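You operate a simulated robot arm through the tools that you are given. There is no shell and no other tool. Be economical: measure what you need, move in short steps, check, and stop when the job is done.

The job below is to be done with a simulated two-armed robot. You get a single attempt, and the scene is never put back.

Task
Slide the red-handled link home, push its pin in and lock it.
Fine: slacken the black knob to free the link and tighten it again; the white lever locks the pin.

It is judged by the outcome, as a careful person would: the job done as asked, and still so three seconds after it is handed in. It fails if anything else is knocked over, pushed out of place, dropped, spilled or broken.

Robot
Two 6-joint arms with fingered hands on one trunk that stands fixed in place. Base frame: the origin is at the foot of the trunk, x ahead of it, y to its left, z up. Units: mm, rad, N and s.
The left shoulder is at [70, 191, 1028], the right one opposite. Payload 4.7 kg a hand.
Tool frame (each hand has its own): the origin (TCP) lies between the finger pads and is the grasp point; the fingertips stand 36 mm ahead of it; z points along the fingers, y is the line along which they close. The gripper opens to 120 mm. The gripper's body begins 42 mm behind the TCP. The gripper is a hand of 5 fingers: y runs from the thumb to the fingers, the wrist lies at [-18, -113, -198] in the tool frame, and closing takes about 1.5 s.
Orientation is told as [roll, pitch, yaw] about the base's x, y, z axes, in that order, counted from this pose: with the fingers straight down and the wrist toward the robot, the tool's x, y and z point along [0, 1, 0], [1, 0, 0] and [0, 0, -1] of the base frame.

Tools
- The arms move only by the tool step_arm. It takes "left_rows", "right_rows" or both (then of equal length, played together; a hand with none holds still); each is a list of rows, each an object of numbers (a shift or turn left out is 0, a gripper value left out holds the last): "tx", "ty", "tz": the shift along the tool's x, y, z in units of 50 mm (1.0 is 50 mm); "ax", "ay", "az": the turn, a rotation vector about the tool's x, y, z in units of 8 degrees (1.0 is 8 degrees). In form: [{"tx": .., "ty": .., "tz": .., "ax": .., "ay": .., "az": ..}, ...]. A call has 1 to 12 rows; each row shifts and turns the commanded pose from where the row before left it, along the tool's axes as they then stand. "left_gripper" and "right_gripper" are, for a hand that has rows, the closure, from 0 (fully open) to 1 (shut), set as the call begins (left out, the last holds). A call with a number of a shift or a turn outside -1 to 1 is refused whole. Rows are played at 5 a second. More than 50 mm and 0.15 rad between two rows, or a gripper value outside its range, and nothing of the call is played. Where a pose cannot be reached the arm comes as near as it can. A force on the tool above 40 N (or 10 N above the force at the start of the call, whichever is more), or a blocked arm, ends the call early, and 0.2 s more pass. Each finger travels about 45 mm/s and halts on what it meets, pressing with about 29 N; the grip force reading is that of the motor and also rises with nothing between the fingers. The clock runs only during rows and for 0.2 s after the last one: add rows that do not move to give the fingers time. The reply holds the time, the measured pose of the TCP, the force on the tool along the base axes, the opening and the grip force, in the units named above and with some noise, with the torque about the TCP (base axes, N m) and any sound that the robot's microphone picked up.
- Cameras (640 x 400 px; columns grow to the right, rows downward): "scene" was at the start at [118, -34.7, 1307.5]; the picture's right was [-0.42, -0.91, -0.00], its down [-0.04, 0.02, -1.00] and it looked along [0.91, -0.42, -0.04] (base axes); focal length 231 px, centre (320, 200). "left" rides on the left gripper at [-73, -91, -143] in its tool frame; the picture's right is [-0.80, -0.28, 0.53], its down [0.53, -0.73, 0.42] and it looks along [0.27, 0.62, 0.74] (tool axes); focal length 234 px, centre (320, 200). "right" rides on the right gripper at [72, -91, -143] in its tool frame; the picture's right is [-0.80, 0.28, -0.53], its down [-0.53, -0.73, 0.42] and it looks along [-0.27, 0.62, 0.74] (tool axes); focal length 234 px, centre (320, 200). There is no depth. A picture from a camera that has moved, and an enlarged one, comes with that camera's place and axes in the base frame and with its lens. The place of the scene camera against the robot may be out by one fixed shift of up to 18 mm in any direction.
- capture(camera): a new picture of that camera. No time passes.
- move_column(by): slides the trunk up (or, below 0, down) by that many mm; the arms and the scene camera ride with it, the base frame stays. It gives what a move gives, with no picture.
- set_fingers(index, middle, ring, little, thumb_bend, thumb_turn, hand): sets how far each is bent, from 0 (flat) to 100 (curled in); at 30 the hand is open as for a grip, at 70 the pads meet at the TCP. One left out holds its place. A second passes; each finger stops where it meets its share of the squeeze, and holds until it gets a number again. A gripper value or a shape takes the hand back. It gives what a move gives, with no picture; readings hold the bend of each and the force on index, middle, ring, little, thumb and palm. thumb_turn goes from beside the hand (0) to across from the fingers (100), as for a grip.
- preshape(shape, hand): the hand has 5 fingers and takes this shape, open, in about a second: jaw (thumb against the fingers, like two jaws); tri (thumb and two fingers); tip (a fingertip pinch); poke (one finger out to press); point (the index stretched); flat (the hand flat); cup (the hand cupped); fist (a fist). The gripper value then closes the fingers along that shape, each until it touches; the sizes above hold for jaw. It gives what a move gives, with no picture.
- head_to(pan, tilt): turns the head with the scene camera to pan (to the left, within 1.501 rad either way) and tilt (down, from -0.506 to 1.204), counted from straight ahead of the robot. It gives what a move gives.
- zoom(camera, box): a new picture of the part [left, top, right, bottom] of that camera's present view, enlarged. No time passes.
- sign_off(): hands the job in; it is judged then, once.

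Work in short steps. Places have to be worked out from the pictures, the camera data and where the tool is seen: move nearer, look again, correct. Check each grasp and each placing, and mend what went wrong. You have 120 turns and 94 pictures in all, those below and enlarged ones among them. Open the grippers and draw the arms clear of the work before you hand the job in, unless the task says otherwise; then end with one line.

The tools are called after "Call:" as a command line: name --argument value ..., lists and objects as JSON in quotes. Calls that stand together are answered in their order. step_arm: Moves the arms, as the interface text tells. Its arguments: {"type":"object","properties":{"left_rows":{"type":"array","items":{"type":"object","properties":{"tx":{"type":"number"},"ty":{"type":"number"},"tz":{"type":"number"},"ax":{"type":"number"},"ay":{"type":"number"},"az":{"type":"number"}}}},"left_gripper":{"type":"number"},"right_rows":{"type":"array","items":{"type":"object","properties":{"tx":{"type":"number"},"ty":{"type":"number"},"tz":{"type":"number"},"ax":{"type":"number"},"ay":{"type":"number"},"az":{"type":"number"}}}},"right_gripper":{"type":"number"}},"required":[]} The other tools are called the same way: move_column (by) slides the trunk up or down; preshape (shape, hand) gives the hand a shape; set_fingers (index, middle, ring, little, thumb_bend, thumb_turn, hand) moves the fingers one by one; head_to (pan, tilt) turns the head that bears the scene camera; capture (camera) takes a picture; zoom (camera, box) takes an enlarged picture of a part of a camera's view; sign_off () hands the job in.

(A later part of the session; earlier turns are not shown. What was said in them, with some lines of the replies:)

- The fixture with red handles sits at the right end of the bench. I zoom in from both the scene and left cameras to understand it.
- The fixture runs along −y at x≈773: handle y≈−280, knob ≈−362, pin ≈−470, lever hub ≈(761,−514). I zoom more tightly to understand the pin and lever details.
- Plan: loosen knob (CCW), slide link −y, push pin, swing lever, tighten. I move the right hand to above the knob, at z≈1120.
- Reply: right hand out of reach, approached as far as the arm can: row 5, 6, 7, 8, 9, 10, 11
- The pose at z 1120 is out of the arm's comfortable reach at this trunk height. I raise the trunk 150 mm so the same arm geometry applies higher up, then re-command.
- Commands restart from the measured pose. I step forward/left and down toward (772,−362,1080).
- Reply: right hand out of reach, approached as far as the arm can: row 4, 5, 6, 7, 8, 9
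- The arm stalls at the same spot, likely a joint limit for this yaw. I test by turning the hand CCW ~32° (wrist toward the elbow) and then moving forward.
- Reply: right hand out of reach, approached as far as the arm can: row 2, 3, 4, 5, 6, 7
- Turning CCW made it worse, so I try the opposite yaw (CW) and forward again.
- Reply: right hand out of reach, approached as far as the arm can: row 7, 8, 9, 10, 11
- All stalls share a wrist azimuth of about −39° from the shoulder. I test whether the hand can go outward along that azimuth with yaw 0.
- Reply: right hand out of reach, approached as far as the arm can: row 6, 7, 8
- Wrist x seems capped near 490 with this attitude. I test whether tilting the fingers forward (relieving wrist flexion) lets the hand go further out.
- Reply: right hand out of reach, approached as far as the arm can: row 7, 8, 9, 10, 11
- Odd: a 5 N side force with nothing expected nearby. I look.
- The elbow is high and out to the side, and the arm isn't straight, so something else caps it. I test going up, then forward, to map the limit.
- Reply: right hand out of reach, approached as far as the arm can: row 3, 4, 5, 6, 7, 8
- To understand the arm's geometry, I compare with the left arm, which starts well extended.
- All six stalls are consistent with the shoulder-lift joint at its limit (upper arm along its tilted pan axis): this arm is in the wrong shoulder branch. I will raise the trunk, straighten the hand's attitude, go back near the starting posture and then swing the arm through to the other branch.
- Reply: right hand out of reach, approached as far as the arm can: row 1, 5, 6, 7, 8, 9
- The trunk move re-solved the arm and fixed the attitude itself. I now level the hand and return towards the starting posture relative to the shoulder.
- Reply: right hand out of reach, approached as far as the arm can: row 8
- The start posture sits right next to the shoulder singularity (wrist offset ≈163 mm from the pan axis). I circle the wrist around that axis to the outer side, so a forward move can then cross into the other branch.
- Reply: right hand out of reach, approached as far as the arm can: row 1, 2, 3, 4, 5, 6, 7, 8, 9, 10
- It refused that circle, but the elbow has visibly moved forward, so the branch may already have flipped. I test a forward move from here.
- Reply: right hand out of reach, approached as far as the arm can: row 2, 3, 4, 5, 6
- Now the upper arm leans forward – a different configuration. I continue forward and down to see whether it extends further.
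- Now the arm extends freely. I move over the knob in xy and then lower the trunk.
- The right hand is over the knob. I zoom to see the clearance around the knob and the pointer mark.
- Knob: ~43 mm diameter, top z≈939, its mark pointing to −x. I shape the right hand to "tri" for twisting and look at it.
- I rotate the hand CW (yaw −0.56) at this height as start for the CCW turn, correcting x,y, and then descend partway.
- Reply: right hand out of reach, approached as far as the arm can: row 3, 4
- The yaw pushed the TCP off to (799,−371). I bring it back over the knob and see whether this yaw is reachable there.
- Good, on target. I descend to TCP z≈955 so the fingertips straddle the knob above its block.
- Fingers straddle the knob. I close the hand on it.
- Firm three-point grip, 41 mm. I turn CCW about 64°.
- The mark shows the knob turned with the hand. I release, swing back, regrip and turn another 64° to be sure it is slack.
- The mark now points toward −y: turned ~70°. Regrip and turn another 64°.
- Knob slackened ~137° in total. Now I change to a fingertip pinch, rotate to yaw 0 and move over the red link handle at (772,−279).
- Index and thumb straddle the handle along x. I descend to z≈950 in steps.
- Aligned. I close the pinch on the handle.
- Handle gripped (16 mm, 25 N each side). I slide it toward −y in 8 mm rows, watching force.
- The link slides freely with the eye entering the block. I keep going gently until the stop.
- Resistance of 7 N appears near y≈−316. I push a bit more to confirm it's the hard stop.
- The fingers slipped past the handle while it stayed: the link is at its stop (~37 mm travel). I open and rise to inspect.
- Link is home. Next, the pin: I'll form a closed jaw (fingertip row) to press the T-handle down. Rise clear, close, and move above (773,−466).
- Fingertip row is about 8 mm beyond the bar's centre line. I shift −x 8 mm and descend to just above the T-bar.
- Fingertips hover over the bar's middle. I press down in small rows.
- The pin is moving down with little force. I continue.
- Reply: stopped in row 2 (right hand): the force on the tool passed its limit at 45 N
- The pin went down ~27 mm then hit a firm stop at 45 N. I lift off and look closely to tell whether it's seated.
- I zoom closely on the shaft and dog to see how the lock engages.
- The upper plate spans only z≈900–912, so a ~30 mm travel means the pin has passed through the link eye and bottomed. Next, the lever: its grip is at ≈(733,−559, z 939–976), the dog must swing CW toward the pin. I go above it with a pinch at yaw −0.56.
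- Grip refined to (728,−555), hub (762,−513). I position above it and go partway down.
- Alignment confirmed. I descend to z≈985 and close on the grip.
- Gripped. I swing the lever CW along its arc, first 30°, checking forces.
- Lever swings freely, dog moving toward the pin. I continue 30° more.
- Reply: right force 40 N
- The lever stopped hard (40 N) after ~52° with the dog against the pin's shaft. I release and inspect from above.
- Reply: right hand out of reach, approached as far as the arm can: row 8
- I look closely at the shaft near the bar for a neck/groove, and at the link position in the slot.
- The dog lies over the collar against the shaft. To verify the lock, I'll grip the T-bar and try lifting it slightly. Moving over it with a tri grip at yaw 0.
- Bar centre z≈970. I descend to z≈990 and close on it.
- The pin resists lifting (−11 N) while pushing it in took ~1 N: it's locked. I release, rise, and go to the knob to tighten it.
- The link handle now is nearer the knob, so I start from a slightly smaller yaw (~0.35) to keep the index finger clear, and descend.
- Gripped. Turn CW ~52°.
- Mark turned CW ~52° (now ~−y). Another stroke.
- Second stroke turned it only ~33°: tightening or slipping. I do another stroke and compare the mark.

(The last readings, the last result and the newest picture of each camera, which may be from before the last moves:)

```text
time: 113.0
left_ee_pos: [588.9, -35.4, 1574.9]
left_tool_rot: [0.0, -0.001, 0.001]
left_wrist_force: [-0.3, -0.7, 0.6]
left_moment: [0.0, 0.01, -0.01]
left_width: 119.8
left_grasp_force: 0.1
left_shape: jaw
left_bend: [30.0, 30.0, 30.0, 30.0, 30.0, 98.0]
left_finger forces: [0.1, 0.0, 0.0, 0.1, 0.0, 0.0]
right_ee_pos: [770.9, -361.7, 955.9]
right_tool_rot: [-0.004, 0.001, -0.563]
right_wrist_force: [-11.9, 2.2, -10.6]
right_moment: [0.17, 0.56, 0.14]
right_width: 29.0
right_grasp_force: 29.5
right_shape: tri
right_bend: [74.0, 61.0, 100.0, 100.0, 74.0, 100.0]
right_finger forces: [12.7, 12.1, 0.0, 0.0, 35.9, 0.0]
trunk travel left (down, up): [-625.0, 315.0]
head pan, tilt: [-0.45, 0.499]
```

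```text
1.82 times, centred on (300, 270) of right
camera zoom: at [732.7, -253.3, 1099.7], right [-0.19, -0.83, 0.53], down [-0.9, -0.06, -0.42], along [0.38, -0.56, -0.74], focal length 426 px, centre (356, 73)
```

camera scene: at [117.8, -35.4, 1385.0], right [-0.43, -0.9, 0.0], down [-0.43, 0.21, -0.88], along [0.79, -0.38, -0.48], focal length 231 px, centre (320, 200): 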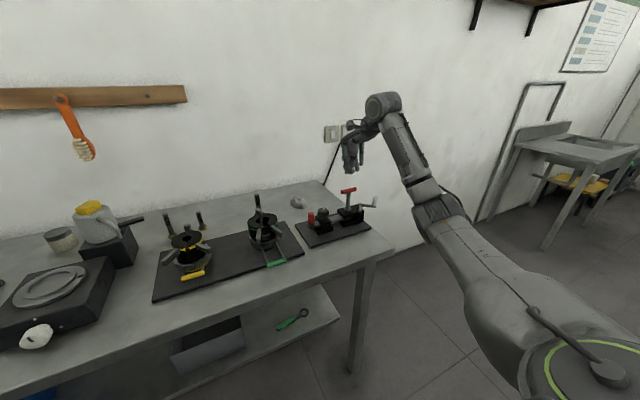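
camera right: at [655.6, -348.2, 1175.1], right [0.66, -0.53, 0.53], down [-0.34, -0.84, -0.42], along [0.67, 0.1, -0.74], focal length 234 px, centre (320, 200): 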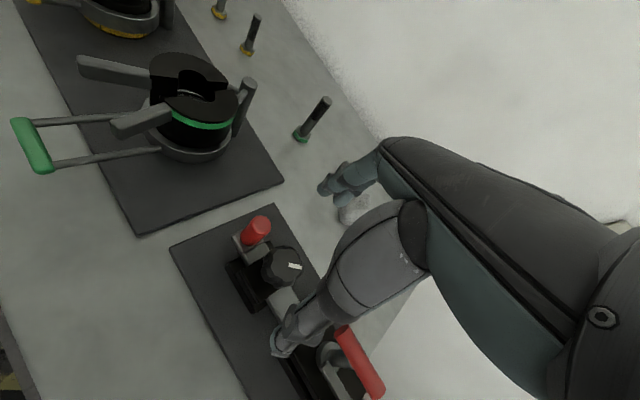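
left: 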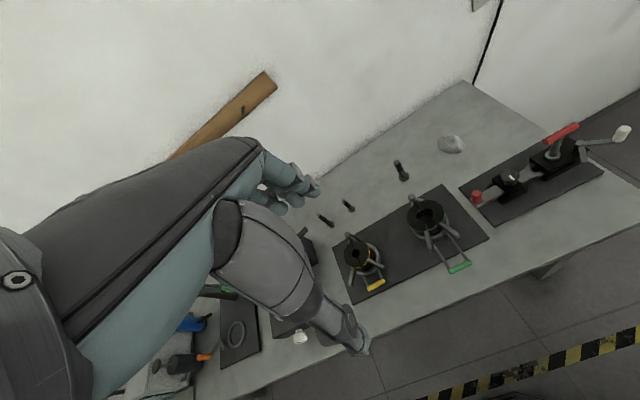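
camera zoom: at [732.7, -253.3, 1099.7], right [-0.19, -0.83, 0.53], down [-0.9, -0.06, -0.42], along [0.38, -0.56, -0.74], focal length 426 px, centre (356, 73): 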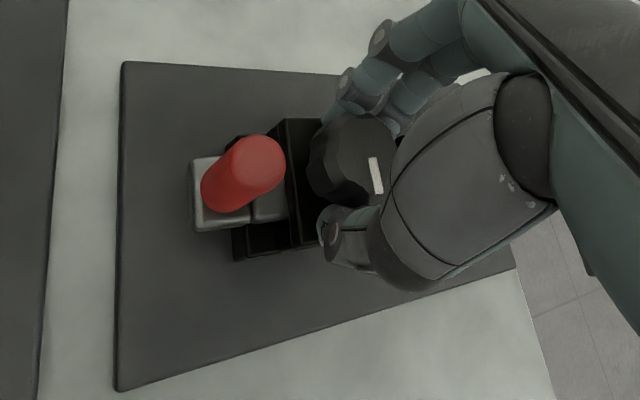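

The mark is back at its original tight orientation (~177°). I nudge a little further CW to feel whether it's firm.

Call:
step_arm --right_rows '[{"az": 0.8}, {"az": 0.8}, {}]'

Call:
zoom --camera "right" --box '[180, 160, 420, 380]'

```text
time: 113.8
left_ee_pos: [590.1, -34.5, 1573.8]
left_tool_rot: [0.002, 0.0, 0.002]
left_wrist_force: [0.1, 0.9, -0.2]
left_moment: [0.03, 0.01, 0.0]
left_width: 119.6
left_grasp_force: 0.1
left_shape: jaw
left_bend: [30.0, 30.0, 30.0, 30.0, 30.0, 98.0]
left_finger forces: [0.0, 0.0, 0.1, 0.0, 0.0, 0.0]
right_ee_pos: [773.6, -361.2, 956.2]
right_tool_rot: [-0.001, -0.001, -0.781]
right_wrist_force: [-5.7, 6.5, -14.5]
right_moment: [0.26, 0.16, 0.33]
right_width: 27.5
right_grasp_force: 28.3
right_shape: tri
right_bend: [74.0, 60.0, 100.0, 100.0, 73.0, 100.0]
right_finger forces: [15.4, 11.3, 0.1, 0.1, 32.2, 0.0]
trunk travel left (down, up): [-625.0, 315.0]
head pan, tilt: [-0.45, 0.499]
```

```text
1.82 times, centred on (300, 270) of right
camera zoom: at [759.1, -246.3, 1099.3], right [-0.37, -0.77, 0.53], down [-0.9, 0.14, -0.42], along [0.25, -0.63, -0.74], focal length 426 px, centre (356, 73)
```

zoom: 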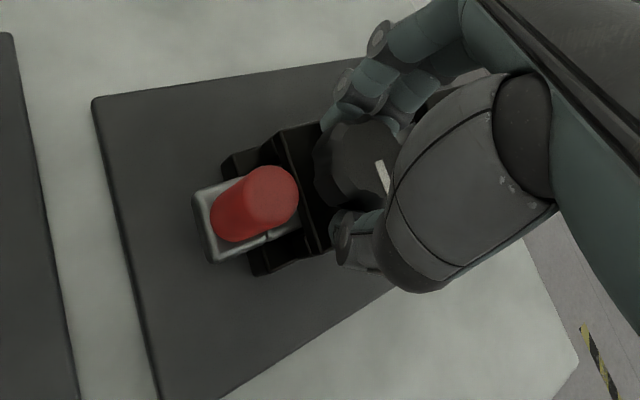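

The hand slipped on the knob while the mark stayed: it is tight. I open and rise clear, then raise the trunk.

Call:
step_arm --right_rows '[{}, {}, {}, {}, {}, {"tz": -0.8}, {"tz": -0.8}, {"tz": -0.8}]' --right_gripper 0.0

Call:
move_column --by 200

Call:
head_to --pan -0.45 --tilt 0.6

Call:
capture --camera "scene"

Call:
capture --camera "right"

```text
time: 115.6
left_ee_pos: [587.8, -34.7, 1575.4]
left_tool_rot: [-0.001, 0.0, 0.001]
left_wrist_force: [-0.2, 0.2, -0.3]
left_moment: [0.01, -0.05, -0.01]
left_width: 120.1
left_grasp_force: 0.0
left_shape: jaw
left_bend: [30.0, 30.0, 30.0, 30.0, 30.0, 98.0]
left_finger forces: [0.0, 0.1, 0.0, 0.0, 0.0, 0.0]
right_ee_pos: [807.5, -370.6, 1063.8]
right_tool_rot: [-0.001, -0.004, -0.781]
right_wrist_force: [0.5, -0.3, -0.2]
right_moment: [0.0, -0.02, -0.02]
right_width: 119.4
right_grasp_force: 0.0
right_shape: tri
right_bend: [30.0, 30.0, 99.0, 99.0, 30.0, 98.0]
right_finger forces: [0.0, 0.1, 0.0, 0.0, 0.1, 0.0]
right hand out of reach, approached as far as the arm can: row 6, 7, 8
trunk travel left (down, up): [-625.0, 315.0]
head pan, tilt: [-0.45, 0.499]
```

```text
time: 117.8
left_ee_pos: [588.7, -35.5, 1773.7]
left_tool_rot: [0.0, 0.001, 0.001]
left_wrist_force: [0.7, -0.5, -0.6]
left_moment: [0.01, 0.0, -0.02]
left_width: 119.5
left_grasp_force: 0.0
left_shape: jaw
left_bend: [30.0, 30.0, 30.0, 30.0, 30.0, 98.0]
left_finger forces: [0.1, 0.0, 0.1, 0.0, 0.0, 0.0]
right_ee_pos: [809.1, -372.3, 1262.8]
right_tool_rot: [-0.001, -0.001, -0.779]
right_wrist_force: [0.0, 0.5, 0.6]
right_moment: [0.02, 0.0, 0.0]
right_width: 119.5
right_grasp_force: 0.0
right_shape: tri
right_bend: [30.0, 30.0, 99.0, 99.0, 30.0, 98.0]
right_finger forces: [0.0, 0.0, 0.0, 0.0, 0.0, 0.0]
trunk travel left (down, up): [-825.0, 115.0]
head pan, tilt: [-0.45, 0.499]
```

```text
time: 118.4
left_ee_pos: [589.3, -34.0, 1774.8]
left_tool_rot: [0.0, 0.001, 0.003]
left_wrist_force: [-0.4, 0.3, 0.2]
left_moment: [0.01, 0.02, -0.01]
left_width: 119.7
left_grasp_force: 0.1
left_shape: jaw
left_bend: [30.0, 30.0, 30.0, 30.0, 30.0, 98.0]
left_finger forces: [0.0, 0.0, 0.0, 0.1, 0.0, 0.0]
right_ee_pos: [808.3, -371.9, 1263.8]
right_tool_rot: [-0.001, -0.004, -0.782]
right_wrist_force: [0.3, -0.2, 0.4]
right_moment: [-0.02, -0.03, 0.01]
right_width: 119.7
right_grasp_force: 0.1
right_shape: tri
right_bend: [30.0, 30.0, 99.0, 99.0, 30.0, 98.0]
right_finger forces: [0.0, 0.0, 0.0, 0.0, 0.0, 0.0]
trunk travel left (down, up): [-825.0, 115.0]
head pan, tilt: [-0.45, 0.6]
```

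```text
22 pictures are left
camera scene: at [115.6, -34.6, 1575.9], right [-0.43, -0.9, 0.0], down [-0.51, 0.25, -0.83], along [0.74, -0.36, -0.56], focal length 231 px, centre (320, 200)
```

scene: 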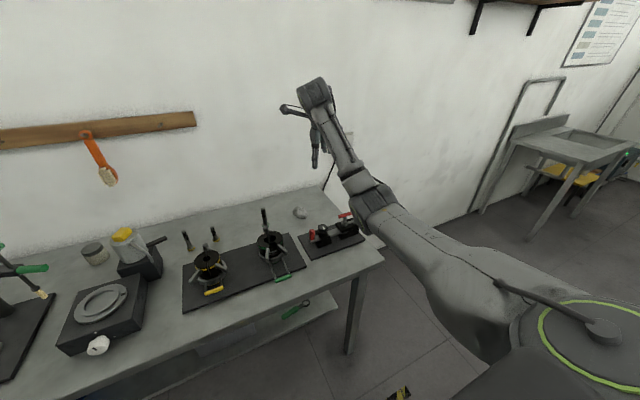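

```text
21 pictures are left
camera right: at [793.9, -256.9, 1406.2], right [-0.37, -0.77, 0.53], down [-0.89, 0.14, -0.43], along [0.25, -0.63, -0.74], focal length 234 px, centre (320, 200)
```

right: 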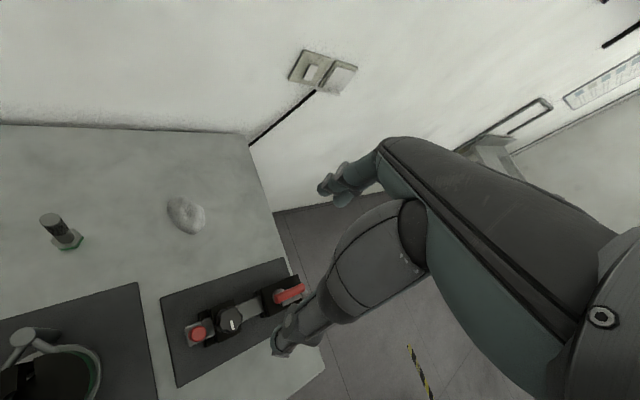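

The hand is clear above. I zoom to confirm the final state of fixture, lever and pin.

Call:
zoom --camera "scene" --box '[295, 195, 385, 265]'

Call:
zoom --camera "right" --box '[160, 250, 340, 390]'

```text
5.71 times, centred on (340, 230) of scene
camera zoom: at [115.6, -34.6, 1575.9], right [-0.43, -0.9, 0.0], down [-0.51, 0.25, -0.83], along [0.74, -0.36, -0.56], focal length 1320 px, centre (206, 29)
```

zoom: 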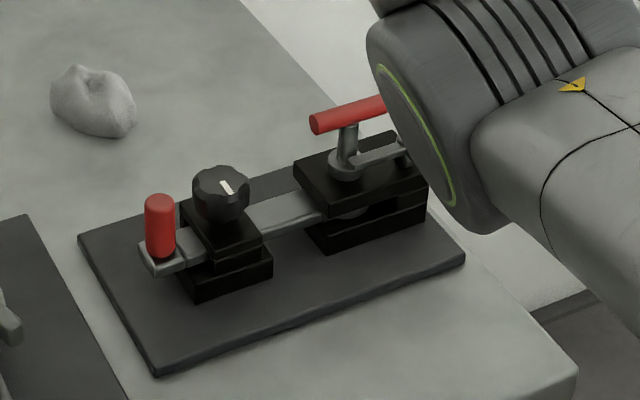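

```text
2.86 times, centred on (250, 320) of right
camera zoom: at [793.9, -256.9, 1406.2], right [-0.37, -0.77, 0.53], down [-0.89, 0.14, -0.43], along [0.25, -0.63, -0.74], focal length 669 px, centre (520, -143)
```

zoom: 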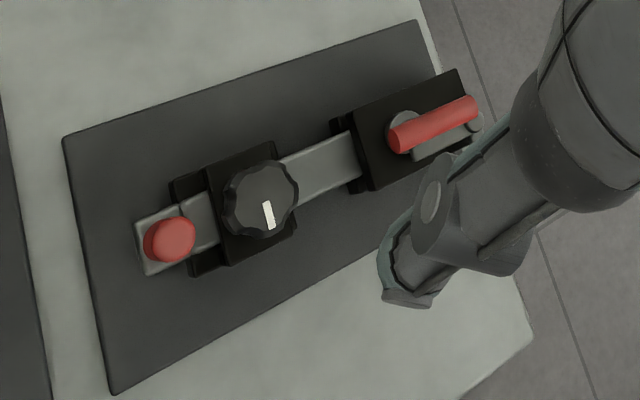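

The link is home, the pin is in, the lever dog is against the pin, the knob is tight, and both hands are open and clear. I hand the job in.

Call:
sign_off

```text
The job is handed in.
```

I slid the link home, pushed its pin in until it stopped, swung the white lever to lock it, and tightened the black knob back to its original mark. Before tightening, I lifted gently on the pin and it held. Nothing else was moved, and both hands are open and clear of the work.
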